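You operate a simulated robot arm through the tools that you are given. There is no shell and no other tool.

The job below is to be done with a simulated robot arm. You get a single attempt, and the scene is never put back.

Task
Stand the syrup in the small box, then wipe the splash and the crumbs off the worktop.
Fine: use the purple cloth and put it back; the small box stays put. Set down upright: syrup bottle. What is to be rubbed or washed off counts as gone when no trace of it is left.

The check looks at the end state, three seconds after you hand in, the way a careful person would. Anything else that was tipped, shoved, dropped, spilled or broken makes it a failure. Flat cloth is picked up by pressing the open fingertips on it (5 to 10 N) and closing them slowly along it; thin cloth reads only 2 to 8 mm in the jaws.

Robot
A 7-joint arm with a two-finger parallel gripper, fixed in place. Base frame: the origin is on the floor under the middle of its stand, x ahead of it, y to its left, z up. Readings come in mm, rad, newtons and seconds.
With the tool pointing down near the work surface it reaches from about 380 to 900 mm from the base axis. Its first joint turns from -2.496 to 2.496 rad. Payload 3 kg.
Tool frame: the origin (TCP) lies between the finger pads and is the grasp point; the fingertips stand 30 mm ahead of it; z points along the fingers, y is the line along which they close. The gripper opens to 94 mm. The fingers are 28 mm wide and 10 mm thick; the gripper's body (50 by 96 mm) begins 55 mm behind the TCP.
Orientation is told as [roll, pitch, yaw] about the base's x, y, z axes, in that order, counted from this pose: with the fingers straight down and closing along the base's y, the tool's x points along the base's -x, its y along +y and its z along -z.

Tools
- The arm moves only by the tool nudge_tool. Its argument "motion" is a list of rows, each an object of numbers (a shift or turn left out is 0, a gripper value left out holds the last): "tx", "ty", "tz": the shift along the base's x, y, z in units of 300 mm (1.0 is 300 mm); "rx", "ry", "rz": the turn, a rotation vector about the base's x, y, z in units of 90 degrees (1.0 is 90 degrees); "claw": the finger opening in mm, from 0 to 94. In form: [{"tx": .., "ty": .., "tz": .., "rx": .., "ry": .., "rz": .., "claw": ..}, ...]. A call has 1 to 20 rows; each row is the pose to reach, as a shift and turn from the pose commanded when the call began. A call with a number of a shift or a turn outside -1 to 1 is refused whole. Rows are played at 5 a second. More than 50 mm and 0.15 rad between two rows, or a gripper value outside its range, and nothing of the call is played. A pose out of reach is approached as far as the arm can. The call stops where the force on the tool passes 90 N (or 10 N more than at its start, if that is more) or the arm is blocked; 0.2 s more then pass. The fingers move at their own pace (about 72 mm/s each) and stop on an object; they squeeze with about 22 N. The grip force told is the motor's: it shows also when the fingers shut on nothing. Time passes only in rows, and 0.2 s behind the last, so rows that repeat a pose let the fingers close. It gives the time, the measured TCP pose, the force on the tool (base axes), the opening and the grip force at its end, in the units of the frame above (readings bear some noise), with the torque about the TCP (base axes, N m) and any sound that the robot's microphone picked up, and new pictures: "views" is both (left out), scene, wrist or none.
- Cameras (640 x 400 px; columns grow to the right, rows downward): "scene" is fixed at [220, -649.5, 1481.5]; the picture's right is [0.81, -0.58, 0.00], its down [-0.26, -0.36, -0.90] and it looks along [0.52, 0.73, -0.44] (base axes); focal length 328 px, centre (320, 200). "wrist" rides on the gripper at [76, 14, -103] in the tool frame; the picture's right is [-0.18, 0.98, 0.00], its down [-0.75, -0.14, -0.64] and it looks along [-0.63, -0.12, 0.77] (tool axes); focal length 243 px, centre (320, 200). There is no depth. A picture from a camera that has moved, and an enlarged one, comes with that camera's place and axes in the base frame and with its lens.
- enlarge(camera, box): a new picture of the part [left, top, right, bottom] of that camera's present view, enlarged. The clock stands still meanwhile.
- job_done(): hands the job in; it is judged then, once.

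Nothing tells you positions but the pictures and the camera data. Unless the task says otherwise, let go and move clear before handing in.

The tools are called after ">>>" by a JSON object that holds its "method" and its "body". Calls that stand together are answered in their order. nudge_tool: Moves the arm, as the interface text tells. Its arguments: {"type":"object","properties":{"motion":{"type":"array","items":{"type":"object","properties":{"tx":{"type":"number"},"ty":{"type":"number"},"tz":{"type":"number"},"rx":{"type":"number"},"ry":{"type":"number"},"rz":{"type":"number"},"claw":{"type":"number"}}}},"views":{"type":"string","enum":["both","scene","wrist","none"]}},"required":["motion"]} The other tools are called the same way: enlarge (camera, box) takes an enlarged picture of a part of a camera's view; job_done () hands the job in.

At the start:

```text
time: 0.0
tcp_pos: [591.0, 269.8, 1167.5]
ee_rot: [-0.001, 0.001, 0.001]
contact_force: [0.8, 0.1, -0.6]
ft_torque: [-0.03, -0.01, -0.02]
opening: 94.0
grasp_force: 0.0
```

scene: 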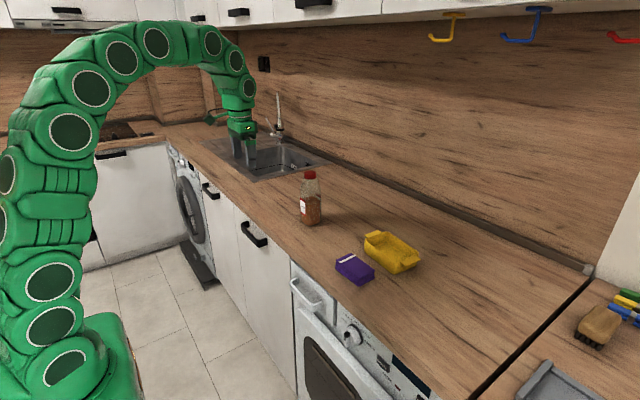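
wrist: 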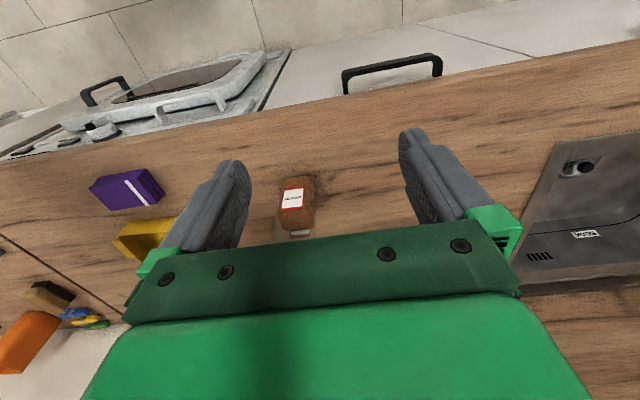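

I see a syrup bottle, a purple item (likely the folded cloth), and a yellow box on the worktop; I'll take a closer look before moving.

>>> {"method": "enlarge", "body": {"camera": "scene", "box": [260, 150, 460, 300]}}

>>> {"method": "enlarge", "body": {"camera": "scene", "box": [440, 230, 640, 400]}}

>>> {"method": "enlarge", "body": {"camera": "wrist", "box": [0, 100, 320, 400]}}

>>> {"method": "enlarge", "body": {"camera": "scene", "box": [140, 100, 340, 250]}}

```text
2.67 times, centred on (360, 225) of scene
camera zoom: at [220.0, -649.5, 1481.5], right [0.81, -0.58, 0.0], down [-0.26, -0.36, -0.9], along [0.52, 0.73, -0.44], focal length 874 px, centre (213, 133)
```

zoom: 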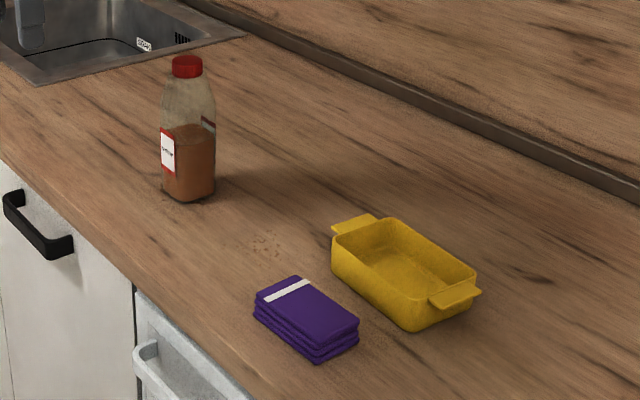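

```text
2.35 times, centred on (540, 315) of scene
camera zoom: at [220.0, -649.5, 1481.5], right [0.81, -0.58, 0.0], down [-0.26, -0.36, -0.9], along [0.52, 0.73, -0.44], focal length 771 px, centre (-198, -71)
```

zoom: 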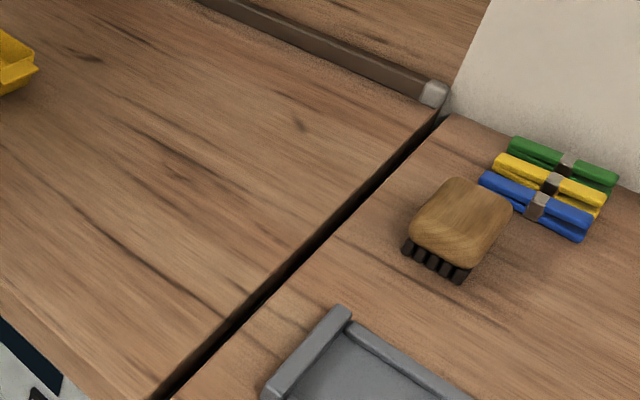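

```text
1.33 times, centred on (160, 250) of wrist
camera zoom: at [515.2, 282.8, 1269.9], right [0.18, 0.98, 0.0], down [0.75, -0.14, 0.64], along [0.63, -0.12, -0.77], focal length 324 px, centre (533, 133)
```

zoom: 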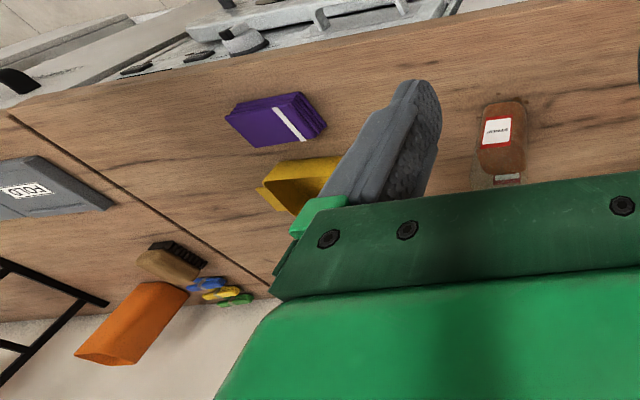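

```text
2.67 times, centred on (240, 175) of scene
camera zoom: at [220.0, -649.5, 1481.5], right [0.81, -0.58, 0.0], down [-0.26, -0.36, -0.9], along [0.52, 0.73, -0.44], focal length 874 px, centre (533, 267)
```

zoom: 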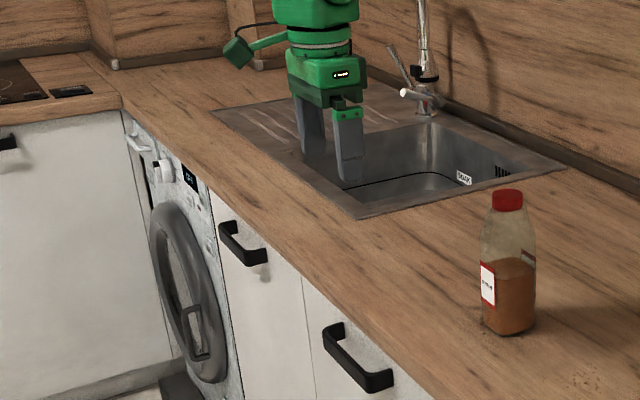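

The bottle is near (785, 195), the box near (895, −85) and the cloth near (715, −118). I see crumbs near (795, 48) but no obvious splash yet, so I'll bring the wrist camera over the area for a better look.

>>> {"method": "nudge_tool", "body": {"motion": [{"ty": -0.12, "tz": 0.03}, {"ty": -0.24, "tz": 0.06}, {"ty": -0.36, "tz": 0.1}, {"ty": -0.48, "tz": 0.13}, {"ty": -0.6, "tz": 0.16}, {"ty": -0.72, "tz": 0.2}, {"tx": 0.05, "ty": -0.8, "tz": 0.23}, {"tx": 0.1, "ty": -0.85, "tz": 0.26}]}}

```text
time: 1.8
tcp_pos: [620.8, 14.1, 1246.0]
ee_rot: [-0.001, 0.001, -0.001]
contact_force: [0.0, 0.1, -0.4]
ft_torque: [0.02, 0.04, -0.01]
opening: 94.1
grasp_force: 0.1
camera wrist: at [544.8, 26.7, 1348.3], right [0.18, 0.98, 0.0], down [0.75, -0.14, 0.64], along [0.63, -0.12, -0.77], focal length 243 px, centre (320, 200)
```

scene: 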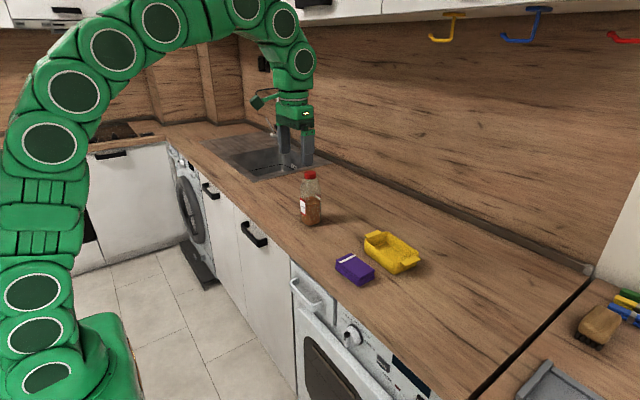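
wrist: 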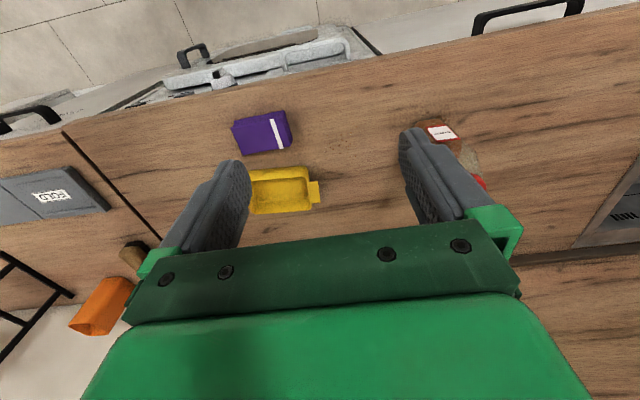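

I can now see the cloth, box and bottle between the fingers. I'll enlarge the view to look for the crumbs and splash.

>>> {"method": "enlarge", "body": {"camera": "wrist", "box": [220, 80, 420, 230]}}

>>> {"method": "enlarge", "body": {"camera": "wrist", "box": [370, 40, 530, 200]}}

>>> {"method": "enlarge", "body": {"camera": "wrist", "box": [0, 80, 240, 260]}}

>>> {"method": "enlarge", "body": {"camera": "scene", "box": [280, 190, 400, 300]}}

>>> {"method": "enlarge", "body": {"camera": "scene", "box": [360, 200, 520, 320]}}

```text
2.67 times, centred on (320, 155) of wrist
camera zoom: at [544.8, 26.7, 1348.3], right [0.18, 0.98, 0.0], down [0.75, -0.14, 0.64], along [0.63, -0.12, -0.77], focal length 647 px, centre (320, 320)
```

zoom: 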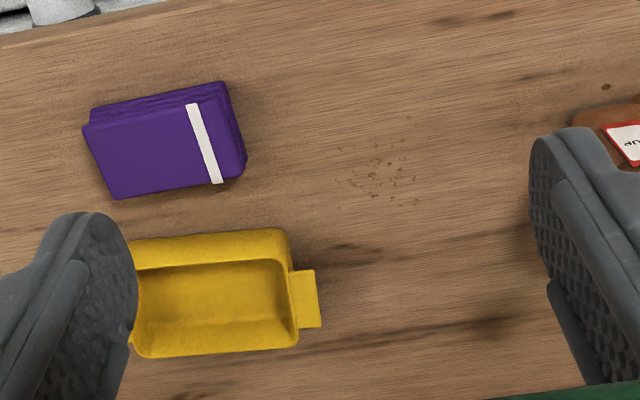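

```text
2.50 times, centred on (450, 120) of wrist
camera zoom: at [544.8, 26.7, 1348.3], right [0.18, 0.98, 0.0], down [0.75, -0.14, 0.64], along [0.63, -0.12, -0.77], focal length 606 px, centre (-5, 400)
```

zoom: 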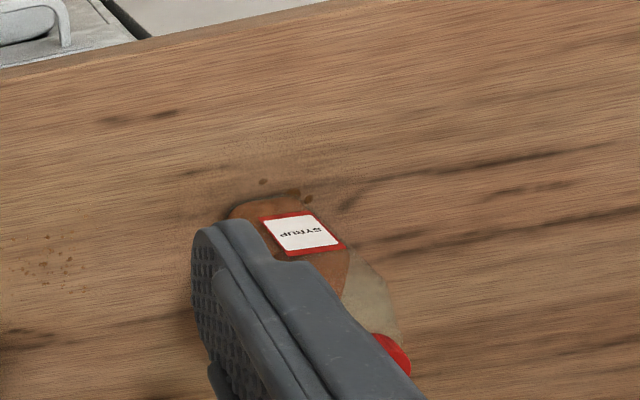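

```text
2.22 times, centred on (120, 170) of wrist
camera zoom: at [544.8, 26.7, 1348.3], right [0.18, 0.98, 0.0], down [0.75, -0.14, 0.64], along [0.63, -0.12, -0.77], focal length 539 px, centre (764, 267)
```

zoom: 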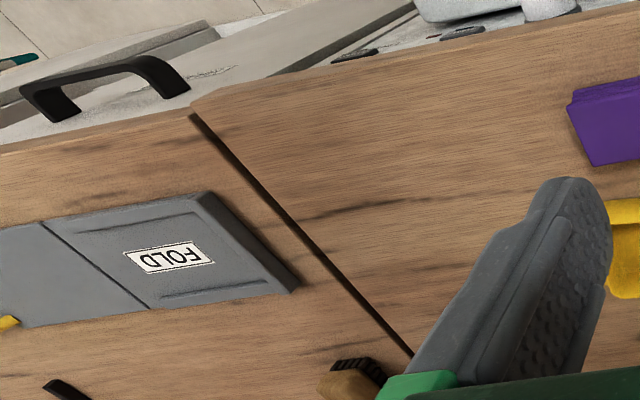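

```text
3.64 times, centred on (340, 245) of scene
camera zoom: at [220.0, -649.5, 1481.5], right [0.81, -0.58, 0.0], down [-0.26, -0.36, -0.9], along [0.52, 0.73, -0.44], focal length 1192 px, centre (247, 36)
```

zoom: 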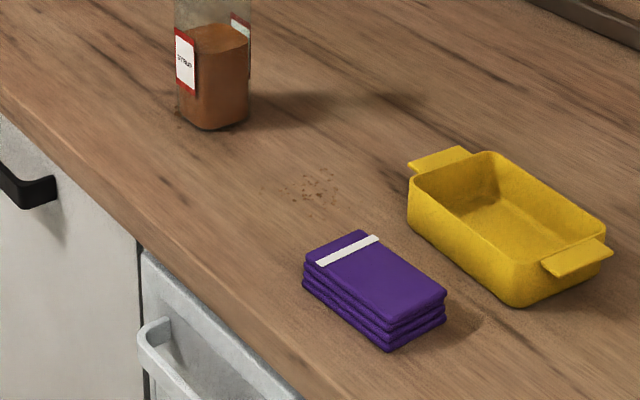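

```text
3.33 times, centred on (440, 260) of scene
camera zoom: at [220.0, -649.5, 1481.5], right [0.81, -0.58, 0.0], down [-0.26, -0.36, -0.9], along [0.52, 0.73, -0.44], focal length 1092 px, centre (-80, 0)
```

zoom: 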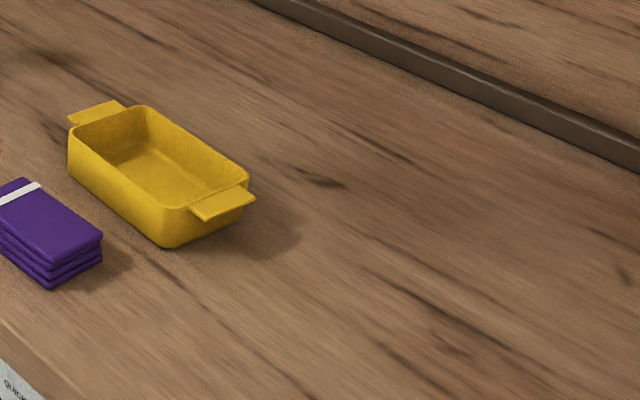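

The splash is around the foot of the syrup bottle, so the bottle must move first. The crumbs are near (779, 29) and the worktop is at about z = 905. Next I'll look at the bottle from above.

>>> {"method": "nudge_tool", "body": {"motion": [{"tx": 0.08, "ty": 0.1, "tz": 0.02}, {"tx": 0.17, "ty": 0.2, "tz": 0.03}, {"tx": 0.25, "ty": 0.3, "tz": 0.05}, {"tx": 0.33, "ty": 0.4, "tz": 0.05}, {"tx": 0.41, "ty": 0.5, "tz": 0.05}, {"tx": 0.48, "ty": 0.58, "tz": 0.05}, {"tx": 0.48, "ty": 0.58, "tz": 0.05}]}}

```text
time: 3.4
tcp_pos: [723.5, 153.2, 1226.1]
ee_rot: [0.0, 0.0, -0.002]
contact_force: [-0.6, -0.3, 0.2]
ft_torque: [0.01, 0.02, -0.02]
opening: 93.9
grasp_force: 0.1
out of reach, approached as far as the arm can: row 4, 5, 6, 7
camera wrist: at [648.0, 166.6, 1327.5], right [0.18, 0.98, 0.0], down [0.75, -0.14, 0.64], along [0.63, -0.12, -0.77], focal length 243 px, centre (320, 200)
```

scene: 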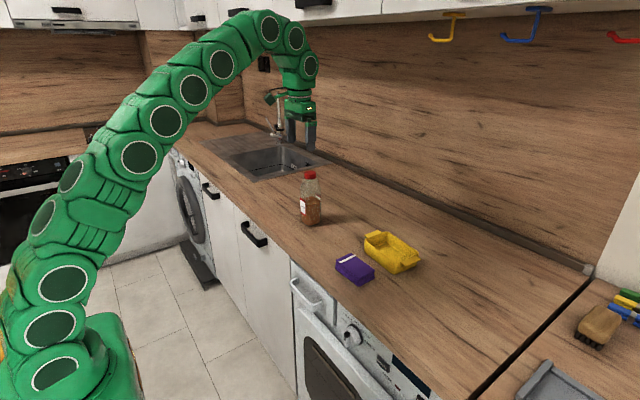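
wrist: 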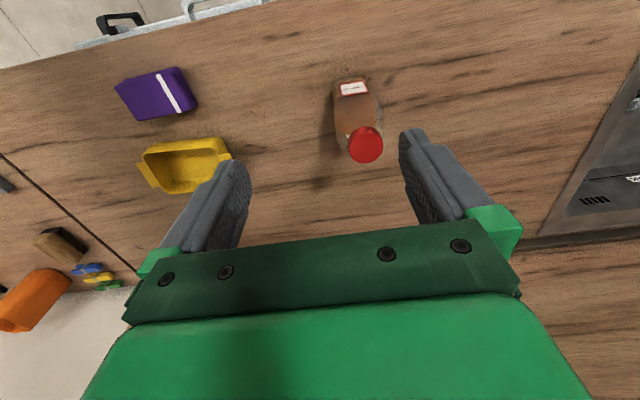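

The bottle is at the centre of the wrist view now. A vertical tool can't reach far out at this height, so I'll probably use a tilted side grasp. I'll enlarge the bottle, box and cloth to measure them.

>>> {"method": "enlarge", "body": {"camera": "wrist", "box": [290, 40, 420, 180]}}

>>> {"method": "enlarge", "body": {"camera": "wrist", "box": [100, 40, 260, 210]}}

>>> {"method": "enlarge", "body": {"camera": "scene", "box": [280, 155, 350, 240]}}

```text
2.86 times, centred on (355, 110) of wrist
camera zoom: at [648.0, 166.6, 1327.5], right [0.18, 0.98, 0.0], down [0.75, -0.14, 0.64], along [0.63, -0.12, -0.77], focal length 693 px, centre (220, 457)
```

zoom: 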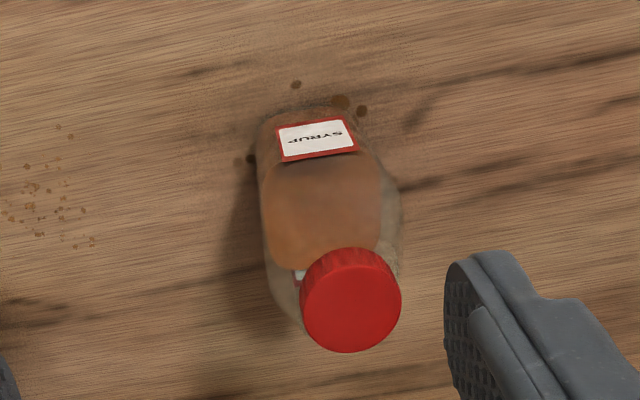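

```text
2.35 times, centred on (180, 125) of wrist
camera zoom: at [648.0, 166.6, 1327.5], right [0.18, 0.98, 0.0], down [0.75, -0.14, 0.64], along [0.63, -0.12, -0.77], focal length 571 px, centre (649, 376)
```

zoom: 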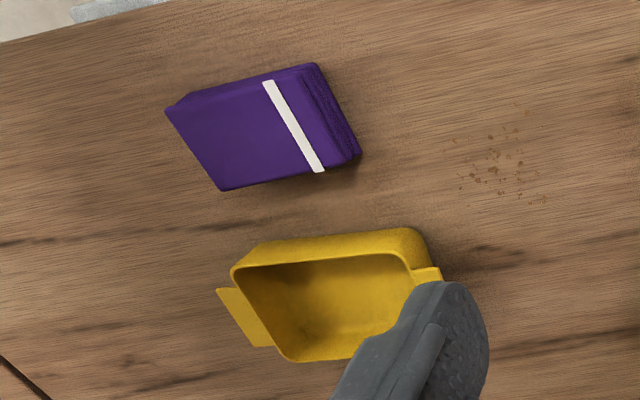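

```text
4.71 times, centred on (315, 198) of scene
camera zoom: at [220.0, -649.5, 1481.5], right [0.81, -0.58, 0.0], down [-0.26, -0.36, -0.9], along [0.52, 0.73, -0.44], focal length 1542 px, centre (344, 212)
```

zoom: 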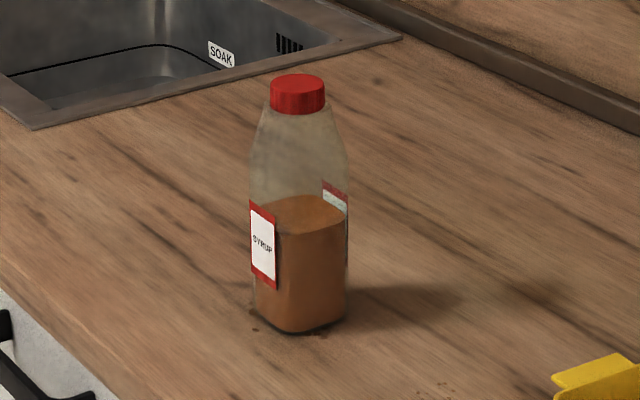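

The bottle has a rounded-square body about 60 mm wide, with its axis near (779, 192) and its top at z ≈ 1087. The brown splash spots surround its foot. Next I'll look at the box and cloth from above.

>>> {"method": "nudge_tool", "body": {"motion": [{"tx": -0.05, "ty": -0.13, "tz": -0.05}, {"tx": -0.1, "ty": -0.27, "tz": -0.1}, {"tx": -0.1, "ty": -0.41, "tz": -0.1}, {"tx": -0.1, "ty": -0.55, "tz": -0.1}, {"tx": -0.1, "ty": -0.69, "tz": -0.1}, {"tx": -0.1, "ty": -0.82, "tz": -0.1}, {"tx": -0.1, "ty": -0.93, "tz": -0.1}, {"tx": -0.1, "ty": -0.93, "tz": -0.1}]}}

```text
time: 5.2
tcp_pos: [692.2, -125.4, 1193.3]
ee_rot: [0.0, 0.0, -0.002]
contact_force: [0.8, 0.4, 0.2]
ft_torque: [0.01, 0.01, -0.01]
opening: 94.2
grasp_force: 0.2
camera wrist: at [617.4, -113.0, 1296.8], right [0.18, 0.98, 0.0], down [0.75, -0.14, 0.64], along [0.63, -0.12, -0.77], focal length 243 px, centre (320, 200)
```

scene: 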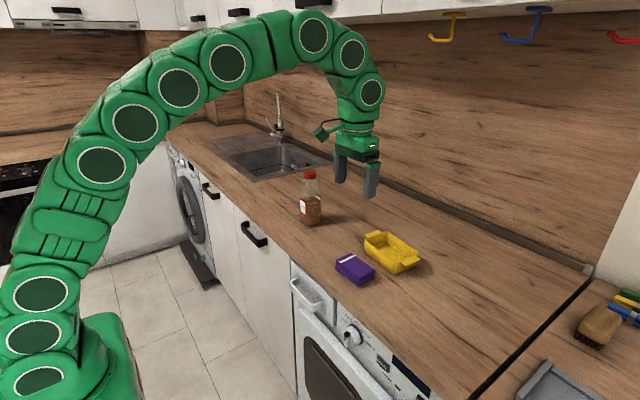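
wrist: 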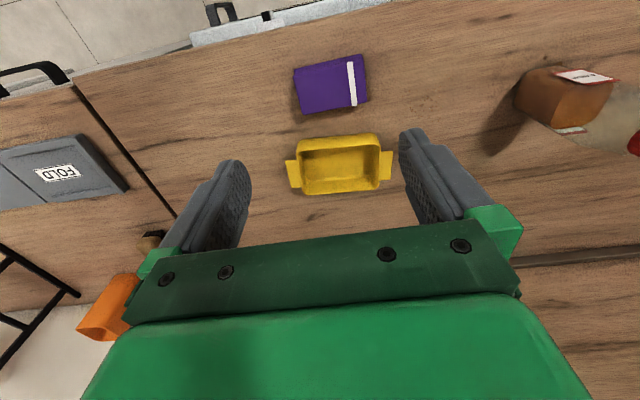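

The box and cloth are clearly visible between the fingers. I'll enlarge them for measurement.

>>> {"method": "enlarge", "body": {"camera": "wrist", "box": [270, 110, 410, 210]}}

>>> {"method": "enlarge", "body": {"camera": "wrist", "box": [270, 30, 410, 130]}}

>>> {"method": "enlarge", "body": {"camera": "scene", "box": [320, 220, 440, 300]}}

```text
4.00 times, centred on (340, 160) of wrist
camera zoom: at [617.4, -113.0, 1296.8], right [0.18, 0.98, 0.0], down [0.75, -0.14, 0.64], along [0.63, -0.12, -0.77], focal length 970 px, centre (240, 360)
```

zoom: 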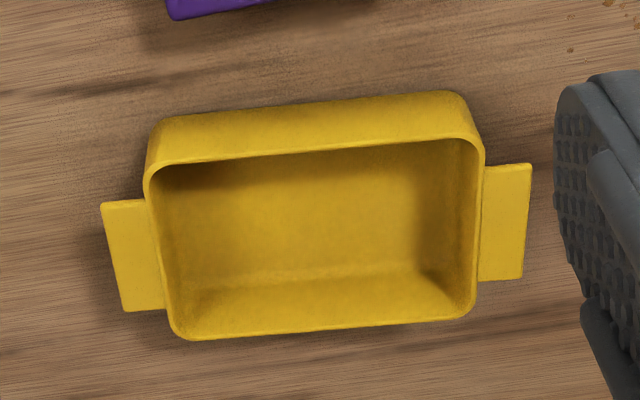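

```text
4.00 times, centred on (340, 80) of wrist
camera zoom: at [617.4, -113.0, 1296.8], right [0.18, 0.98, 0.0], down [0.75, -0.14, 0.64], along [0.63, -0.12, -0.77], focal length 970 px, centre (240, 680)
```

zoom: 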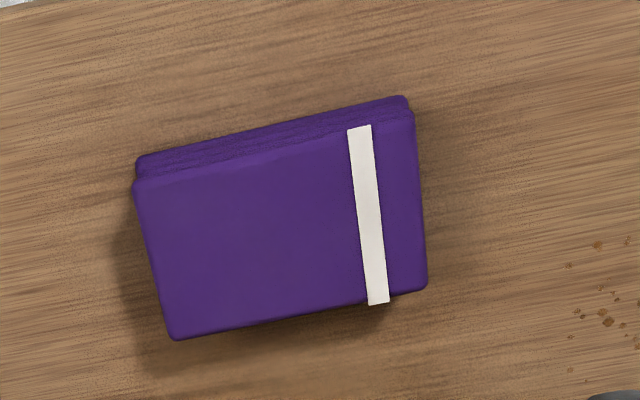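

```text
5.00 times, centred on (380, 260) of scene
camera zoom: at [220.0, -649.5, 1481.5], right [0.81, -0.58, 0.0], down [-0.26, -0.36, -0.9], along [0.52, 0.73, -0.44], focal length 1639 px, centre (20, -100)
```

zoom: 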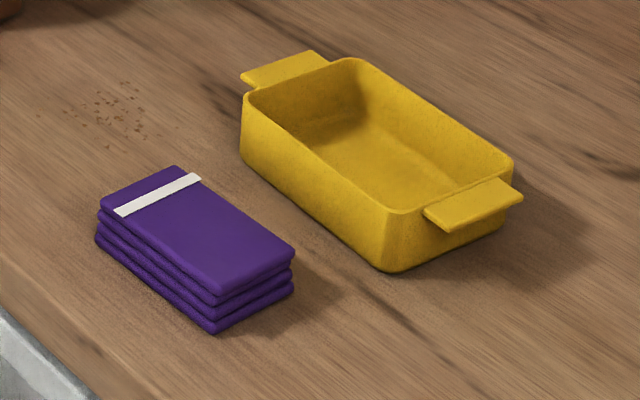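

The box centre is near (847, −122) with its rim at z ≈ 945, and the inside is about 78 × 122 mm. The cloth is near (719, −117), about 56 × 96 mm and 25 mm thick. I'll now back off and tilt the tool about 55° outward for a side grasp of the bottle.

>>> {"method": "nudge_tool", "body": {"motion": [{"tx": -0.03, "ty": 0.119, "tz": -0.035, "ry": -0.0764}, {"tx": -0.06, "ty": 0.238, "tz": -0.07, "ry": -0.1528}, {"tx": -0.09, "ty": 0.357, "tz": -0.105, "ry": -0.2292}, {"tx": -0.12, "ty": 0.476, "tz": -0.14, "ry": -0.3056}, {"tx": -0.15, "ty": 0.595, "tz": -0.175, "ry": -0.382}, {"tx": -0.18, "ty": 0.714, "tz": -0.21, "ry": -0.4584}, {"tx": -0.21, "ty": 0.833, "tz": -0.245, "ry": -0.5348}, {"tx": -0.24, "ty": 0.95, "tz": -0.28, "ry": -0.611}, {"tx": -0.24, "ty": 0.95, "tz": -0.28, "ry": -0.611}]}}

```text
time: 7.2
tcp_pos: [621.0, 159.7, 1110.1]
ee_rot: [0.001, -0.963, 0.0]
contact_force: [-0.2, 0.3, 0.4]
ft_torque: [-0.03, 0.01, 0.02]
opening: 93.9
grasp_force: 0.1
camera wrist: at [495.0, 172.2, 1105.7], right [0.11, 0.98, 0.15], down [-0.09, -0.14, 0.99], along [0.99, -0.12, 0.08], focal length 243 px, centre (320, 200)
```

scene: 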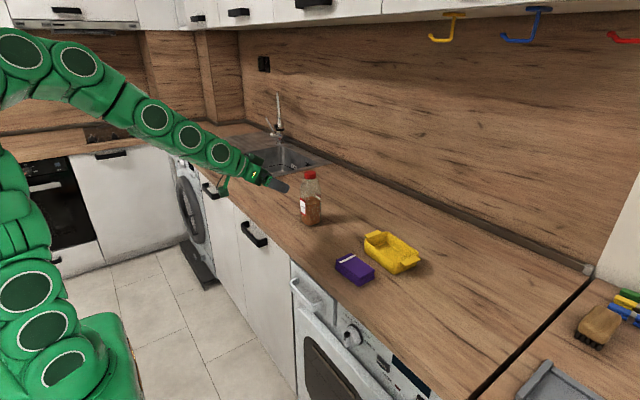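
wrist: 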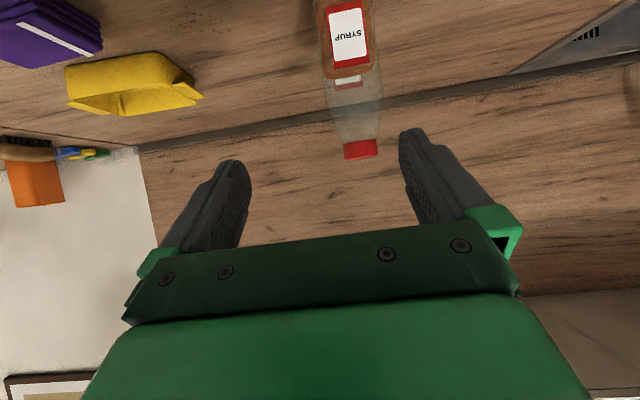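

The tilted pose works, and the bottle's axis is at y ≈ 193. I'll lower in front of the bottle to mid-body height.

>>> {"method": "nudge_tool", "body": {"motion": [{"tx": 0.02, "ty": 0.037, "tz": -0.1}, {"tx": 0.04, "ty": 0.074, "tz": -0.2}, {"tx": 0.06, "ty": 0.111, "tz": -0.29}, {"tx": 0.063, "ty": 0.111, "tz": -0.377}, {"tx": 0.063, "ty": 0.111, "tz": -0.377}]}}

```text
time: 8.4
tcp_pos: [640.0, 191.2, 997.5]
ee_rot: [0.0, -0.961, 0.0]
contact_force: [1.0, 0.3, -0.1]
ft_torque: [0.0, -0.03, 0.03]
opening: 94.1
grasp_force: 0.1
camera wrist: at [512.5, 204.6, 993.4], right [0.11, 0.98, 0.15], down [-0.09, -0.14, 0.99], along [0.99, -0.12, 0.08], focal length 243 px, centre (320, 200)
```

scene: 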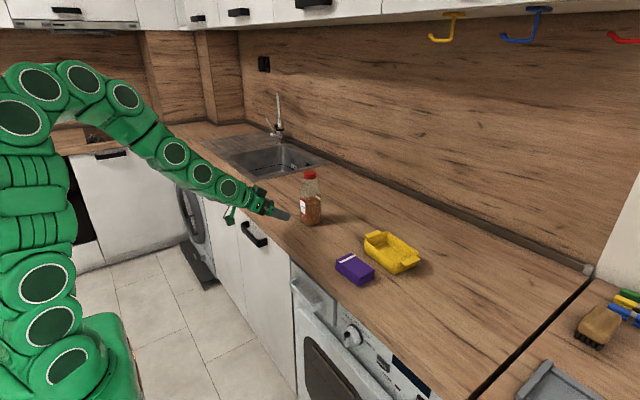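
wrist: 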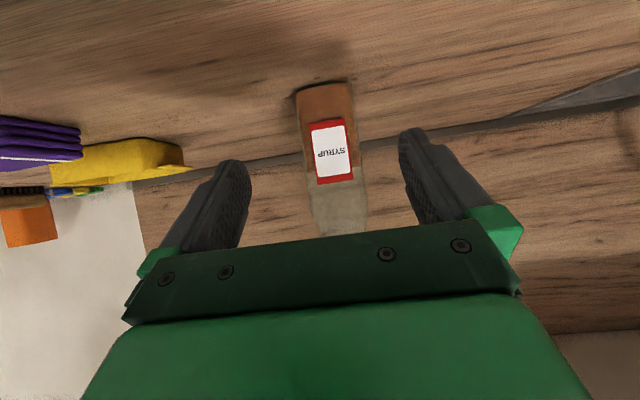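

The bottle is centred between the fingers and its base is at z ≈ 906. I'll slide forward around it, leaving the gripper open.

>>> {"method": "nudge_tool", "body": {"motion": [{"tx": 0.08, "ty": 0.006}, {"tx": 0.16, "ty": 0.006}, {"tx": 0.24, "ty": 0.006}, {"tx": 0.31, "ty": 0.006}, {"tx": 0.37, "ty": 0.006}, {"tx": 0.42, "ty": 0.006}, {"tx": 0.437, "ty": 0.006}, {"tx": 0.437, "ty": 0.006}]}}

```text
time: 10.2
tcp_pos: [771.3, 193.2, 996.6]
ee_rot: [-0.001, -0.961, -0.001]
contact_force: [-0.2, -0.4, 0.3]
ft_torque: [-0.03, -0.01, -0.01]
opening: 94.0
grasp_force: 0.1
camera wrist: at [643.6, 206.6, 992.6], right [0.11, 0.98, 0.15], down [-0.09, -0.14, 0.99], along [0.99, -0.12, 0.08], focal length 243 px, centre (320, 200)
```

scene: 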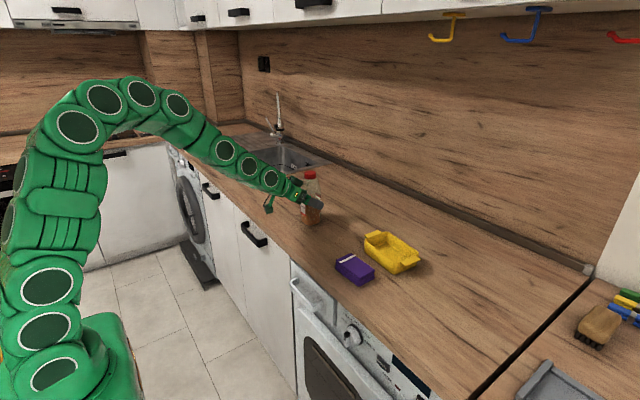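
wrist: 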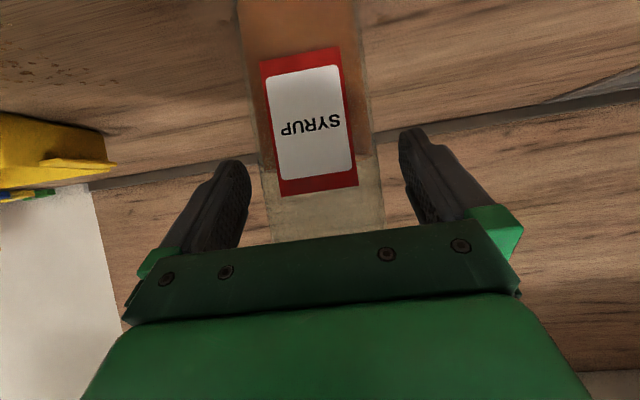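

The bottle sits between the fingers with no contact force. I'll close on it.

>>> {"method": "nudge_tool", "body": {"motion": [{"claw": 80}, {"claw": 72}, {"claw": 66}, {"claw": 60}, {"claw": 54}, {"claw": 48}, {"claw": 40}, {"claw": 40}]}}

>>> {"method": "enlarge", "body": {"camera": "scene", "box": [255, 155, 355, 240]}}

```text
time: 12.0
tcp_pos: [770.9, 193.5, 996.1]
ee_rot: [0.001, -0.96, 0.001]
contact_force: [-0.7, 2.4, 1.7]
ft_torque: [0.0, -0.09, 0.03]
opening: 66.6
grasp_force: 22.4
camera wrist: at [643.5, 206.6, 992.5], right [0.11, 0.98, 0.15], down [-0.09, -0.14, 0.99], along [0.99, -0.12, 0.08], focal length 243 px, centre (320, 200)
```

scene: 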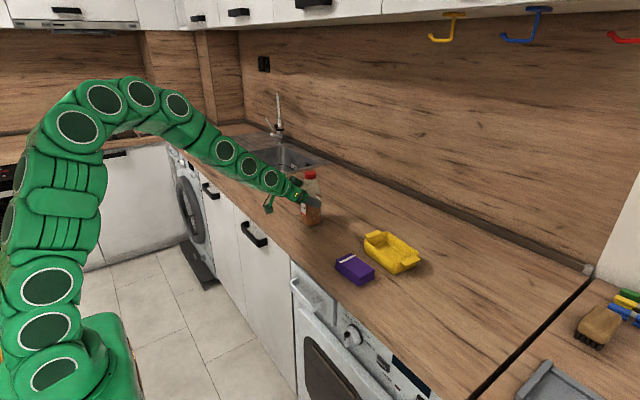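
wrist: 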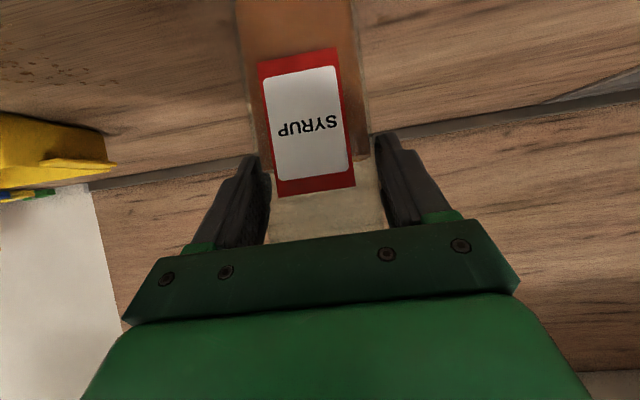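

```text
4.71 times, centred on (305, 198) of scene
camera zoom: at [220.0, -649.5, 1481.5], right [0.81, -0.58, 0.0], down [-0.26, -0.36, -0.9], along [0.52, 0.73, -0.44], focal length 1542 px, centre (391, 212)
```

zoom: 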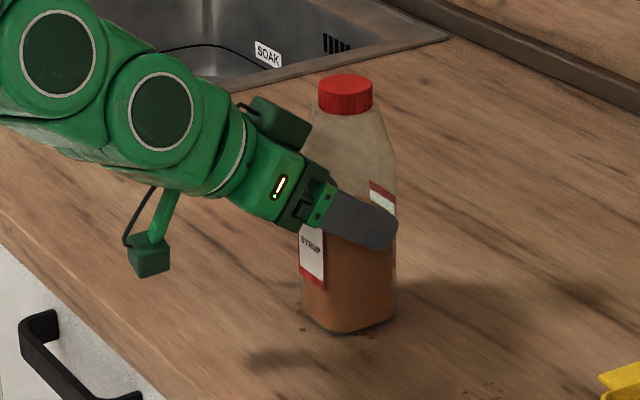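

The bottle is gripped at 66.6 mm with a firm force. I'll lift it straight up 75 mm and check the grip.

>>> {"method": "nudge_tool", "body": {"motion": [{"tz": 0.03}, {"tz": 0.07}, {"tz": 0.12}, {"tz": 0.18}, {"tz": 0.25}, {"tz": 0.25}]}}

>>> {"method": "enlarge", "body": {"camera": "scene", "box": [255, 145, 375, 250]}}

```text
time: 13.4
tcp_pos: [772.7, 193.5, 1071.4]
ee_rot: [-0.002, -0.96, -0.001]
contact_force: [0.0, -0.3, -4.8]
ft_torque: [-0.02, 0.06, 0.0]
opening: 66.6
grasp_force: 22.2
camera wrist: at [644.6, 206.2, 1067.4], right [0.11, 0.98, 0.15], down [-0.09, -0.14, 0.99], along [0.99, -0.12, 0.08], focal length 243 px, centre (320, 200)
```

scene: 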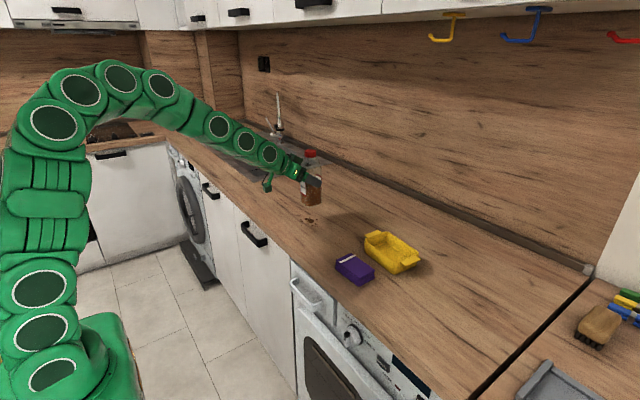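
wrist: 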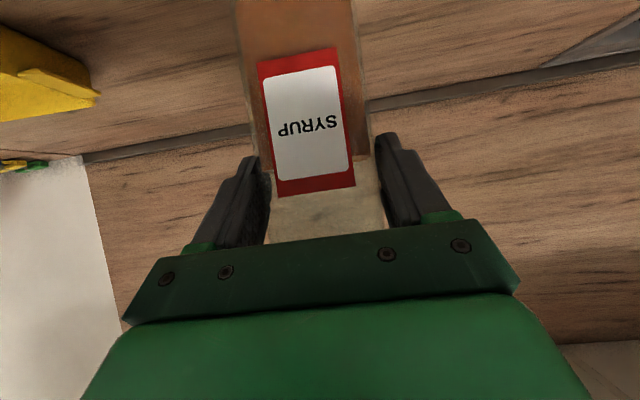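

```text
3.81 times, centred on (315, 198) of scene
camera zoom: at [220.0, -649.5, 1481.5], right [0.81, -0.58, 0.0], down [-0.26, -0.36, -0.9], along [0.52, 0.73, -0.44], focal length 1248 px, centre (339, 210)
```

zoom: 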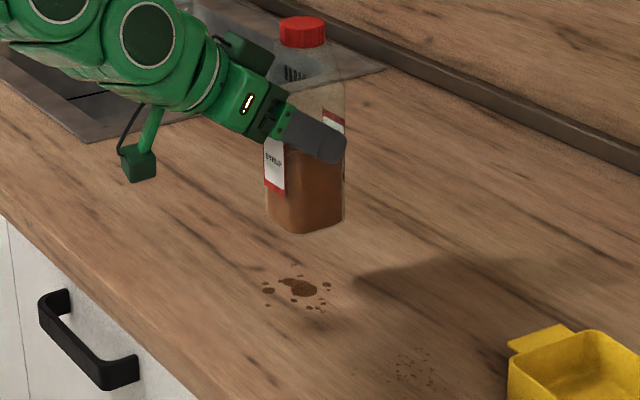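

The bottle is lifted cleanly and upright, and the splash now shows at about (771, 191), spanning roughly ±33 mm. I'll carry the bottle towards the box at this height and turn it slightly to match the box.

>>> {"method": "nudge_tool", "body": {"motion": [{"tx": 0.01, "ty": -0.06, "tz": 0.01}, {"tx": 0.03, "ty": -0.15, "tz": 0.02}, {"tx": 0.05, "ty": -0.25, "tz": 0.02}, {"tx": 0.07, "ty": -0.35, "tz": 0.02}, {"tx": 0.09, "ty": -0.45, "tz": 0.02}, {"tx": 0.11, "ty": -0.55, "tz": 0.02, "rz": -0.01}, {"tx": 0.13, "ty": -0.65, "tz": 0.02, "rz": -0.02}, {"tx": 0.15, "ty": -0.75, "tz": 0.02, "rz": -0.03}, {"tx": 0.17, "ty": -0.85, "tz": 0.02, "rz": -0.04}, {"tx": 0.19, "ty": -0.93, "tz": 0.02, "rz": -0.05}, {"tx": 0.2, "ty": -0.98, "tz": 0.02, "rz": -0.056}, {"tx": 0.2, "ty": -0.98, "tz": 0.02, "rz": -0.056}]}}

>>> {"method": "enlarge", "body": {"camera": "scene", "box": [300, 170, 460, 300]}}

```text
time: 16.0
tcp_pos: [831.6, -102.3, 1075.5]
ee_rot: [-0.002, -0.96, -0.088]
contact_force: [-0.3, -0.6, -4.9]
ft_torque: [-0.01, 0.04, 0.02]
opening: 66.3
grasp_force: 22.2
camera wrist: at [705.6, -77.4, 1072.0], right [0.19, 0.97, 0.15], down [-0.1, -0.13, 0.99], along [0.98, -0.2, 0.08], focal length 243 px, centre (320, 200)
```

scene: 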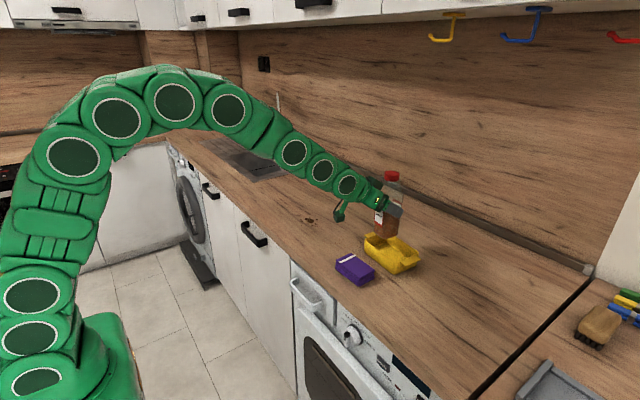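
wrist: 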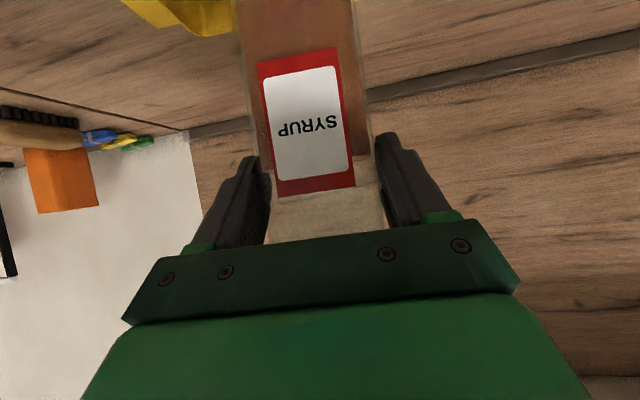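

```text
3.08 times, centred on (380, 235) of scene
camera zoom: at [220.0, -649.5, 1481.5], right [0.81, -0.58, 0.0], down [-0.26, -0.36, -0.9], along [0.52, 0.73, -0.44], focal length 1008 px, centre (135, 92)
```

zoom: 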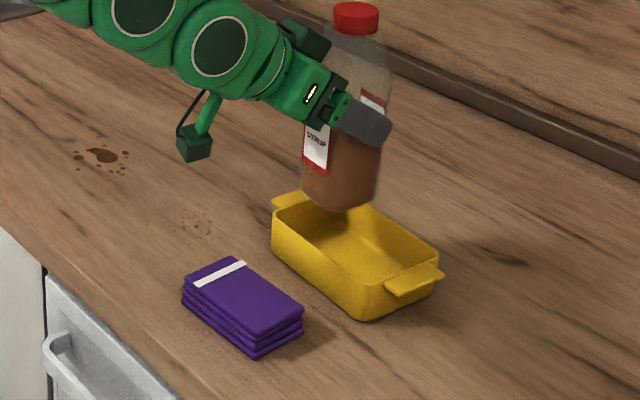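

I'm almost above the box. I'll shift the last 8 mm in x and −19 mm in y, lower to just above the rim, and check the alignment.

>>> {"method": "nudge_tool", "body": {"motion": [{"tx": 0.012, "ty": -0.032}, {"tx": 0.025, "ty": -0.064}, {"tx": 0.025, "ty": -0.064, "tz": -0.05}, {"tx": 0.025, "ty": -0.064, "tz": -0.1}, {"tx": 0.025, "ty": -0.064, "tz": -0.1}]}}

>>> {"method": "enlarge", "body": {"camera": "scene", "box": [350, 190, 440, 280]}}

>>> {"method": "enlarge", "body": {"camera": "wrist", "box": [120, 0, 420, 120]}}

```text
time: 17.2
tcp_pos: [840.2, -119.1, 1046.8]
ee_rot: [0.001, -0.961, -0.086]
contact_force: [0.7, 0.0, -4.7]
ft_torque: [0.0, 0.08, 0.0]
opening: 66.4
grasp_force: 22.2
camera wrist: at [713.5, -95.2, 1042.9], right [0.19, 0.97, 0.15], down [-0.11, -0.13, 0.99], along [0.98, -0.2, 0.08], focal length 243 px, centre (320, 200)
```

scene: 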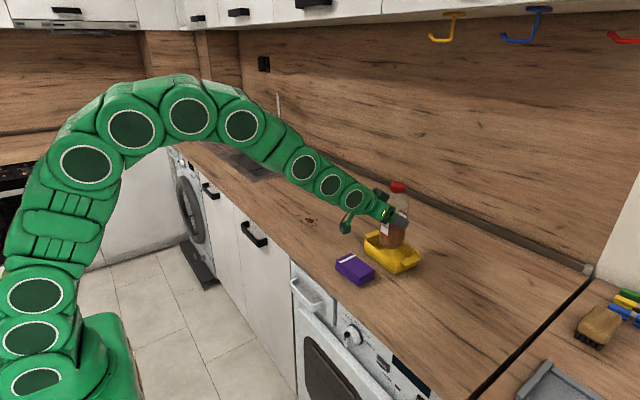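
wrist: 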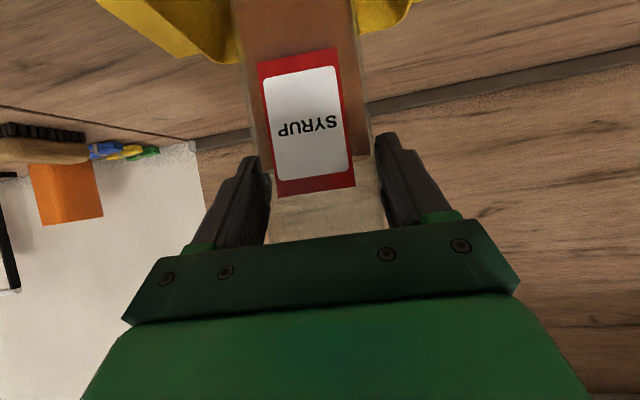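

```text
4.44 times, centred on (395, 235) of scene
camera zoom: at [220.0, -649.5, 1481.5], right [0.81, -0.58, 0.0], down [-0.26, -0.36, -0.9], along [0.52, 0.73, -0.44], focal length 1457 px, centre (-13, 44)
```

zoom: 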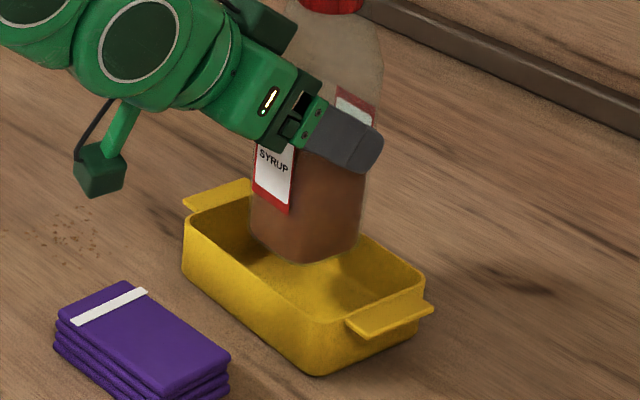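

```text
2.13 times, centred on (270, 60) of wrist
camera zoom: at [713.5, -95.2, 1042.9], right [0.19, 0.97, 0.15], down [-0.11, -0.13, 0.99], along [0.98, -0.2, 0.08], focal length 518 px, centre (427, 499)
```

zoom: 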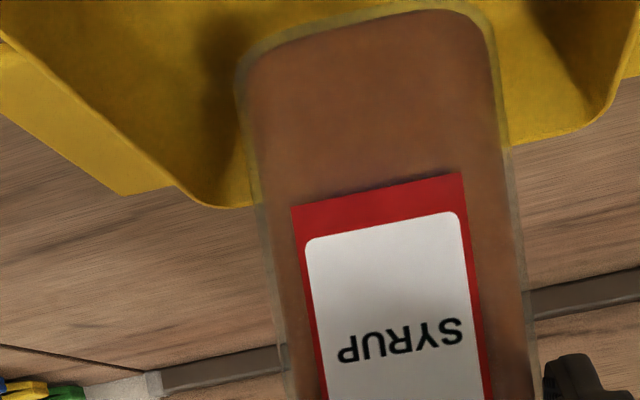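

The bottle's base is over the box, centred to within a few mm. I'll lower it into the box while watching the force.

>>> {"method": "nudge_tool", "body": {"motion": [{"tx": 0.003, "tz": -0.04}, {"tx": 0.003, "tz": -0.08}, {"tx": 0.003, "tz": -0.11}, {"tx": 0.003, "tz": -0.13}, {"tx": 0.003, "tz": -0.13}]}}

>>> {"method": "enlarge", "body": {"camera": "scene", "box": [350, 190, 440, 280]}}

```text
time: 18.4
tcp_pos: [840.1, -118.7, 1008.2]
ee_rot: [0.001, -0.96, -0.087]
contact_force: [-0.3, 0.1, -5.5]
ft_torque: [-0.03, 0.07, 0.0]
opening: 66.3
grasp_force: 21.8
camera wrist: at [714.5, -95.3, 1004.0], right [0.19, 0.97, 0.15], down [-0.11, -0.13, 0.99], along [0.98, -0.2, 0.08], focal length 243 px, centre (320, 200)
```

scene: 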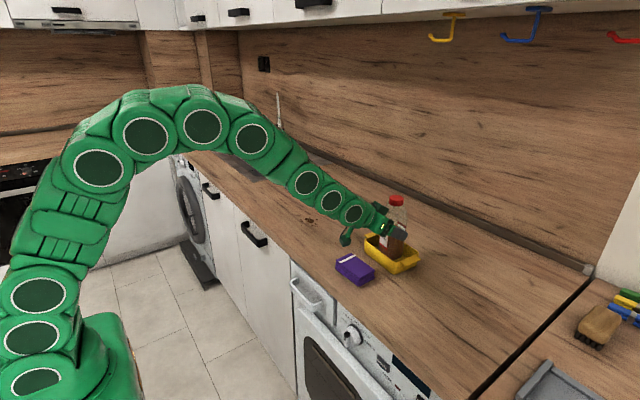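
wrist: 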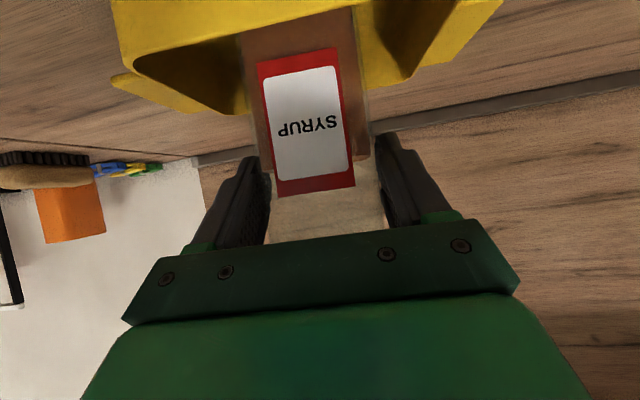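

```text
4.44 times, centred on (395, 235) of scene
camera zoom: at [220.0, -649.5, 1481.5], right [0.81, -0.58, 0.0], down [-0.26, -0.36, -0.9], along [0.52, 0.73, -0.44], focal length 1457 px, centre (-13, 44)
```

zoom: 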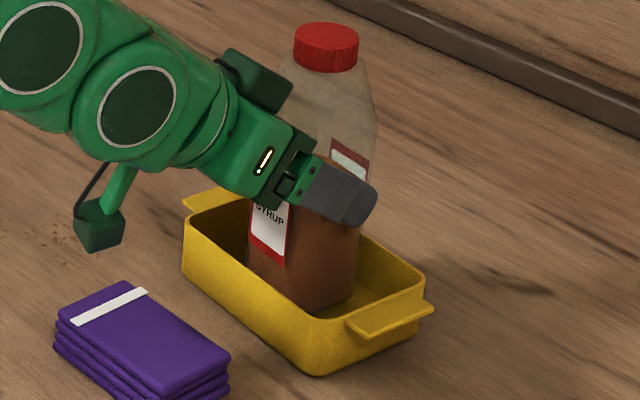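

The bottle is inside the box and not yet touching the floor. I'll lower it in small steps until the force changes.

>>> {"method": "nudge_tool", "body": {"motion": [{"tz": -0.005}, {"tz": -0.01}, {"tz": -0.013}, {"tz": -0.013}], "views": "none"}}

```text
time: 19.4
tcp_pos: [840.6, -120.4, 1003.8]
ee_rot: [0.001, -0.961, -0.089]
contact_force: [0.9, 0.6, -5.7]
ft_torque: [0.02, 0.05, 0.0]
opening: 66.5
grasp_force: 22.2
```

There is still no contact, so I'll keep going in 1–2 mm steps.

>>> {"method": "nudge_tool", "body": {"motion": [{"tz": -0.004}, {"tz": -0.008}, {"tz": -0.008}], "views": "none"}}

```text
time: 20.2
tcp_pos: [839.8, -120.1, 1001.0]
ee_rot: [-0.001, -0.959, -0.088]
contact_force: [-0.8, -0.3, -5.3]
ft_torque: [0.03, 0.08, 0.01]
opening: 66.6
grasp_force: 22.2
```

>>> {"method": "nudge_tool", "body": {"motion": [{"tz": -0.004}, {"tz": -0.007}, {"tz": -0.007}], "views": "none"}}

```text
time: 21.0
tcp_pos: [840.1, -120.2, 1000.1]
ee_rot: [0.0, -0.963, -0.088]
contact_force: [-1.1, 0.5, 6.8]
ft_torque: [-0.03, 0.09, 0.03]
opening: 66.3
grasp_force: 22.1
```

The bottle is resting on the box floor. I'll ease off slightly and open the fingers slowly.

>>> {"method": "nudge_tool", "body": {"motion": [{"tz": 0.003}, {"tz": 0.003, "claw": 70}, {"tz": 0.003, "claw": 76}, {"tz": 0.003, "claw": 84}, {"tz": 0.003, "claw": 94}, {"tz": 0.003, "claw": 94}]}}

>>> {"method": "enlarge", "body": {"camera": "scene", "box": [350, 190, 440, 280]}}

```text
time: 22.4
tcp_pos: [840.4, -120.4, 1000.1]
ee_rot: [0.0, -0.958, -0.088]
contact_force: [-0.5, 0.3, -0.5]
ft_torque: [-0.02, 0.01, 0.02]
opening: 94.0
grasp_force: 0.0
camera wrist: at [714.6, -95.7, 996.4], right [0.19, 0.97, 0.15], down [-0.11, -0.13, 0.99], along [0.98, -0.2, 0.08], focal length 243 px, centre (320, 200)
```

scene: 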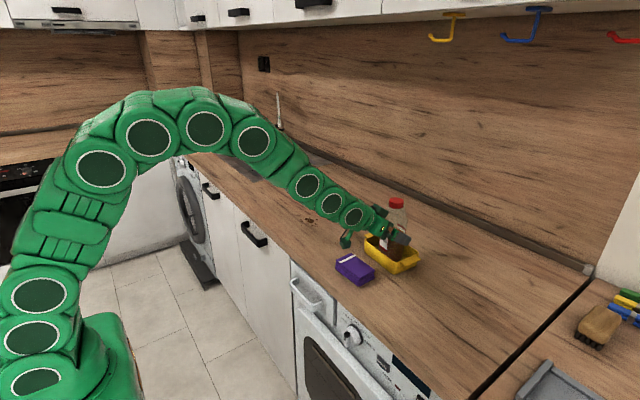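
wrist: 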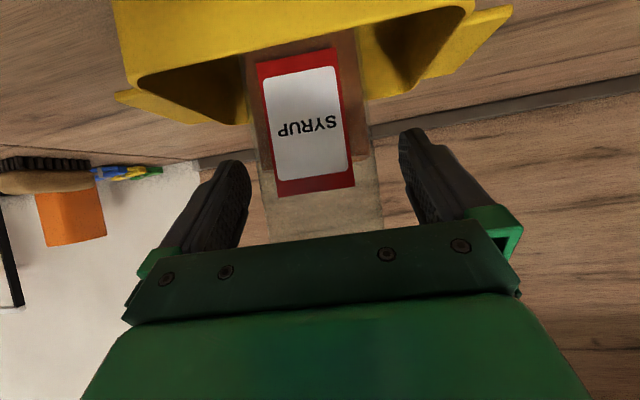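

```text
4.44 times, centred on (395, 235) of scene
camera zoom: at [220.0, -649.5, 1481.5], right [0.81, -0.58, 0.0], down [-0.26, -0.36, -0.9], along [0.52, 0.73, -0.44], focal length 1457 px, centre (-13, 44)
```

zoom: 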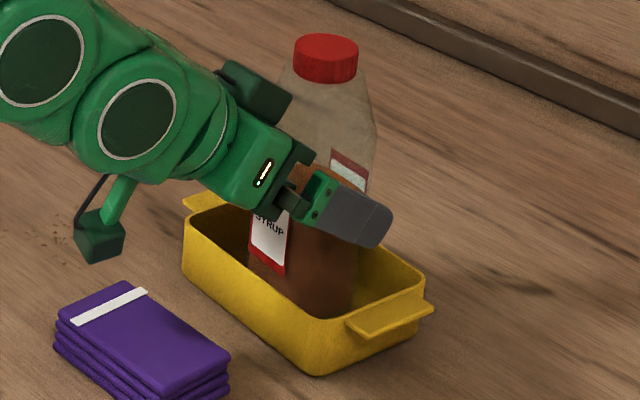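

The bottle stands upright in the box and the fingers are open. I'll back straight out, then rise.

>>> {"method": "nudge_tool", "body": {"motion": [{"tx": -0.05, "ty": 0.0044}, {"tx": -0.12, "ty": 0.0105}, {"tx": -0.2, "ty": 0.0175}, {"tx": -0.3, "ty": 0.026}, {"tx": -0.4, "ty": 0.035}, {"tx": -0.46, "ty": 0.035, "tz": 0.1}, {"tx": -0.5, "ty": 0.035, "tz": 0.22}, {"tx": -0.5, "ty": 0.035, "tz": 0.35}, {"tx": -0.5, "ty": 0.035, "tz": 0.46}, {"tx": -0.5, "ty": 0.035, "tz": 0.46}]}}

>>> {"method": "enlarge", "body": {"camera": "scene", "box": [280, 180, 440, 290]}}

```text
time: 24.6
tcp_pos: [689.0, -109.5, 1139.8]
ee_rot: [0.001, -0.96, -0.087]
contact_force: [0.9, -0.6, 0.3]
ft_torque: [0.0, 0.0, 0.02]
opening: 94.1
grasp_force: 0.1
camera wrist: at [563.6, -85.3, 1136.1], right [0.19, 0.97, 0.15], down [-0.11, -0.13, 0.99], along [0.98, -0.2, 0.08], focal length 243 px, centre (320, 200)
```

scene: 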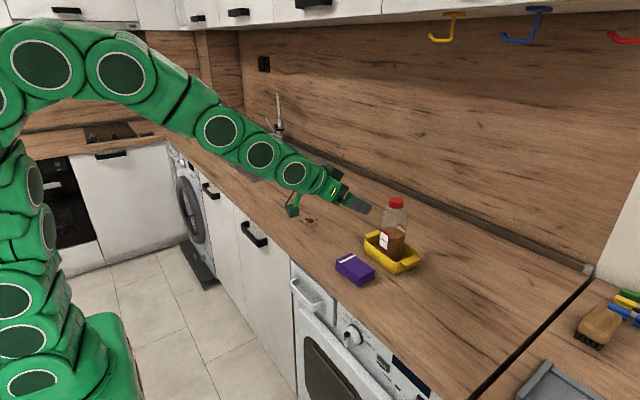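
wrist: 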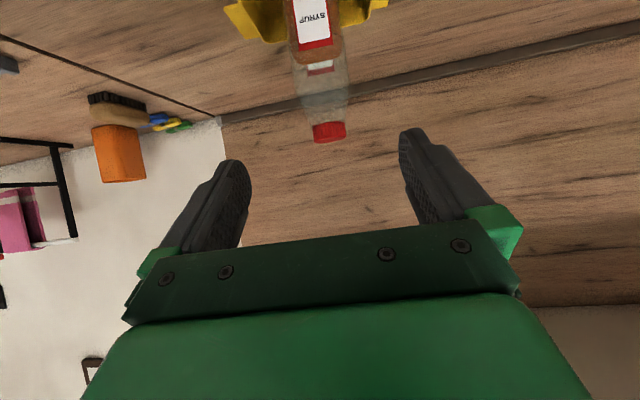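

```text
3.64 times, centred on (360, 235) of scene
camera zoom: at [220.0, -649.5, 1481.5], right [0.81, -0.58, 0.0], down [-0.26, -0.36, -0.9], along [0.52, 0.73, -0.44], focal length 1192 px, centre (174, 73)
```

zoom: 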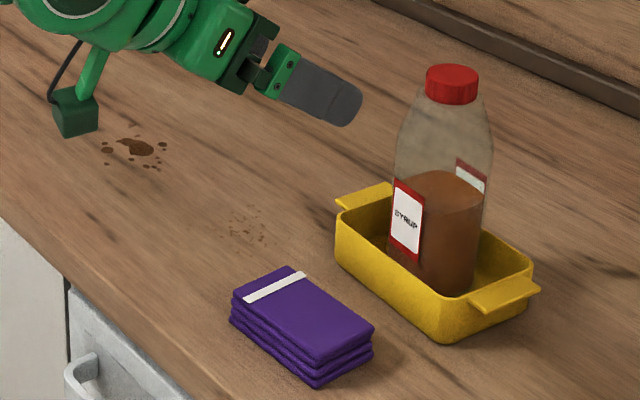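

The bottle stands in the box and the scene is undisturbed. Next I'll bring the tool back to vertical above the cloth area.

>>> {"method": "nudge_tool", "body": {"motion": [{"rx": 0.0066, "ry": 0.0761, "tz": 0.01}, {"rx": 0.0133, "ry": 0.1522, "tz": 0.02}, {"rx": 0.0199, "ry": 0.2283, "tz": 0.03}, {"rx": 0.0266, "ry": 0.3044, "tz": 0.03}, {"rx": 0.0332, "ry": 0.3805, "tz": 0.03}, {"rx": 0.0398, "ry": 0.4566, "tz": 0.03}, {"rx": 0.0465, "ry": 0.5327, "tz": 0.03}, {"rx": 0.0531, "ry": 0.6087, "tz": 0.03}, {"rx": 0.0531, "ry": 0.6087, "tz": 0.03}], "views": "none"}}

```text
time: 26.6
tcp_pos: [690.1, -109.4, 1146.8]
ee_rot: [0.001, 0.003, -0.088]
contact_force: [-0.3, 0.5, -0.1]
ft_torque: [-0.02, -0.01, -0.01]
opening: 93.9
grasp_force: 0.1
```

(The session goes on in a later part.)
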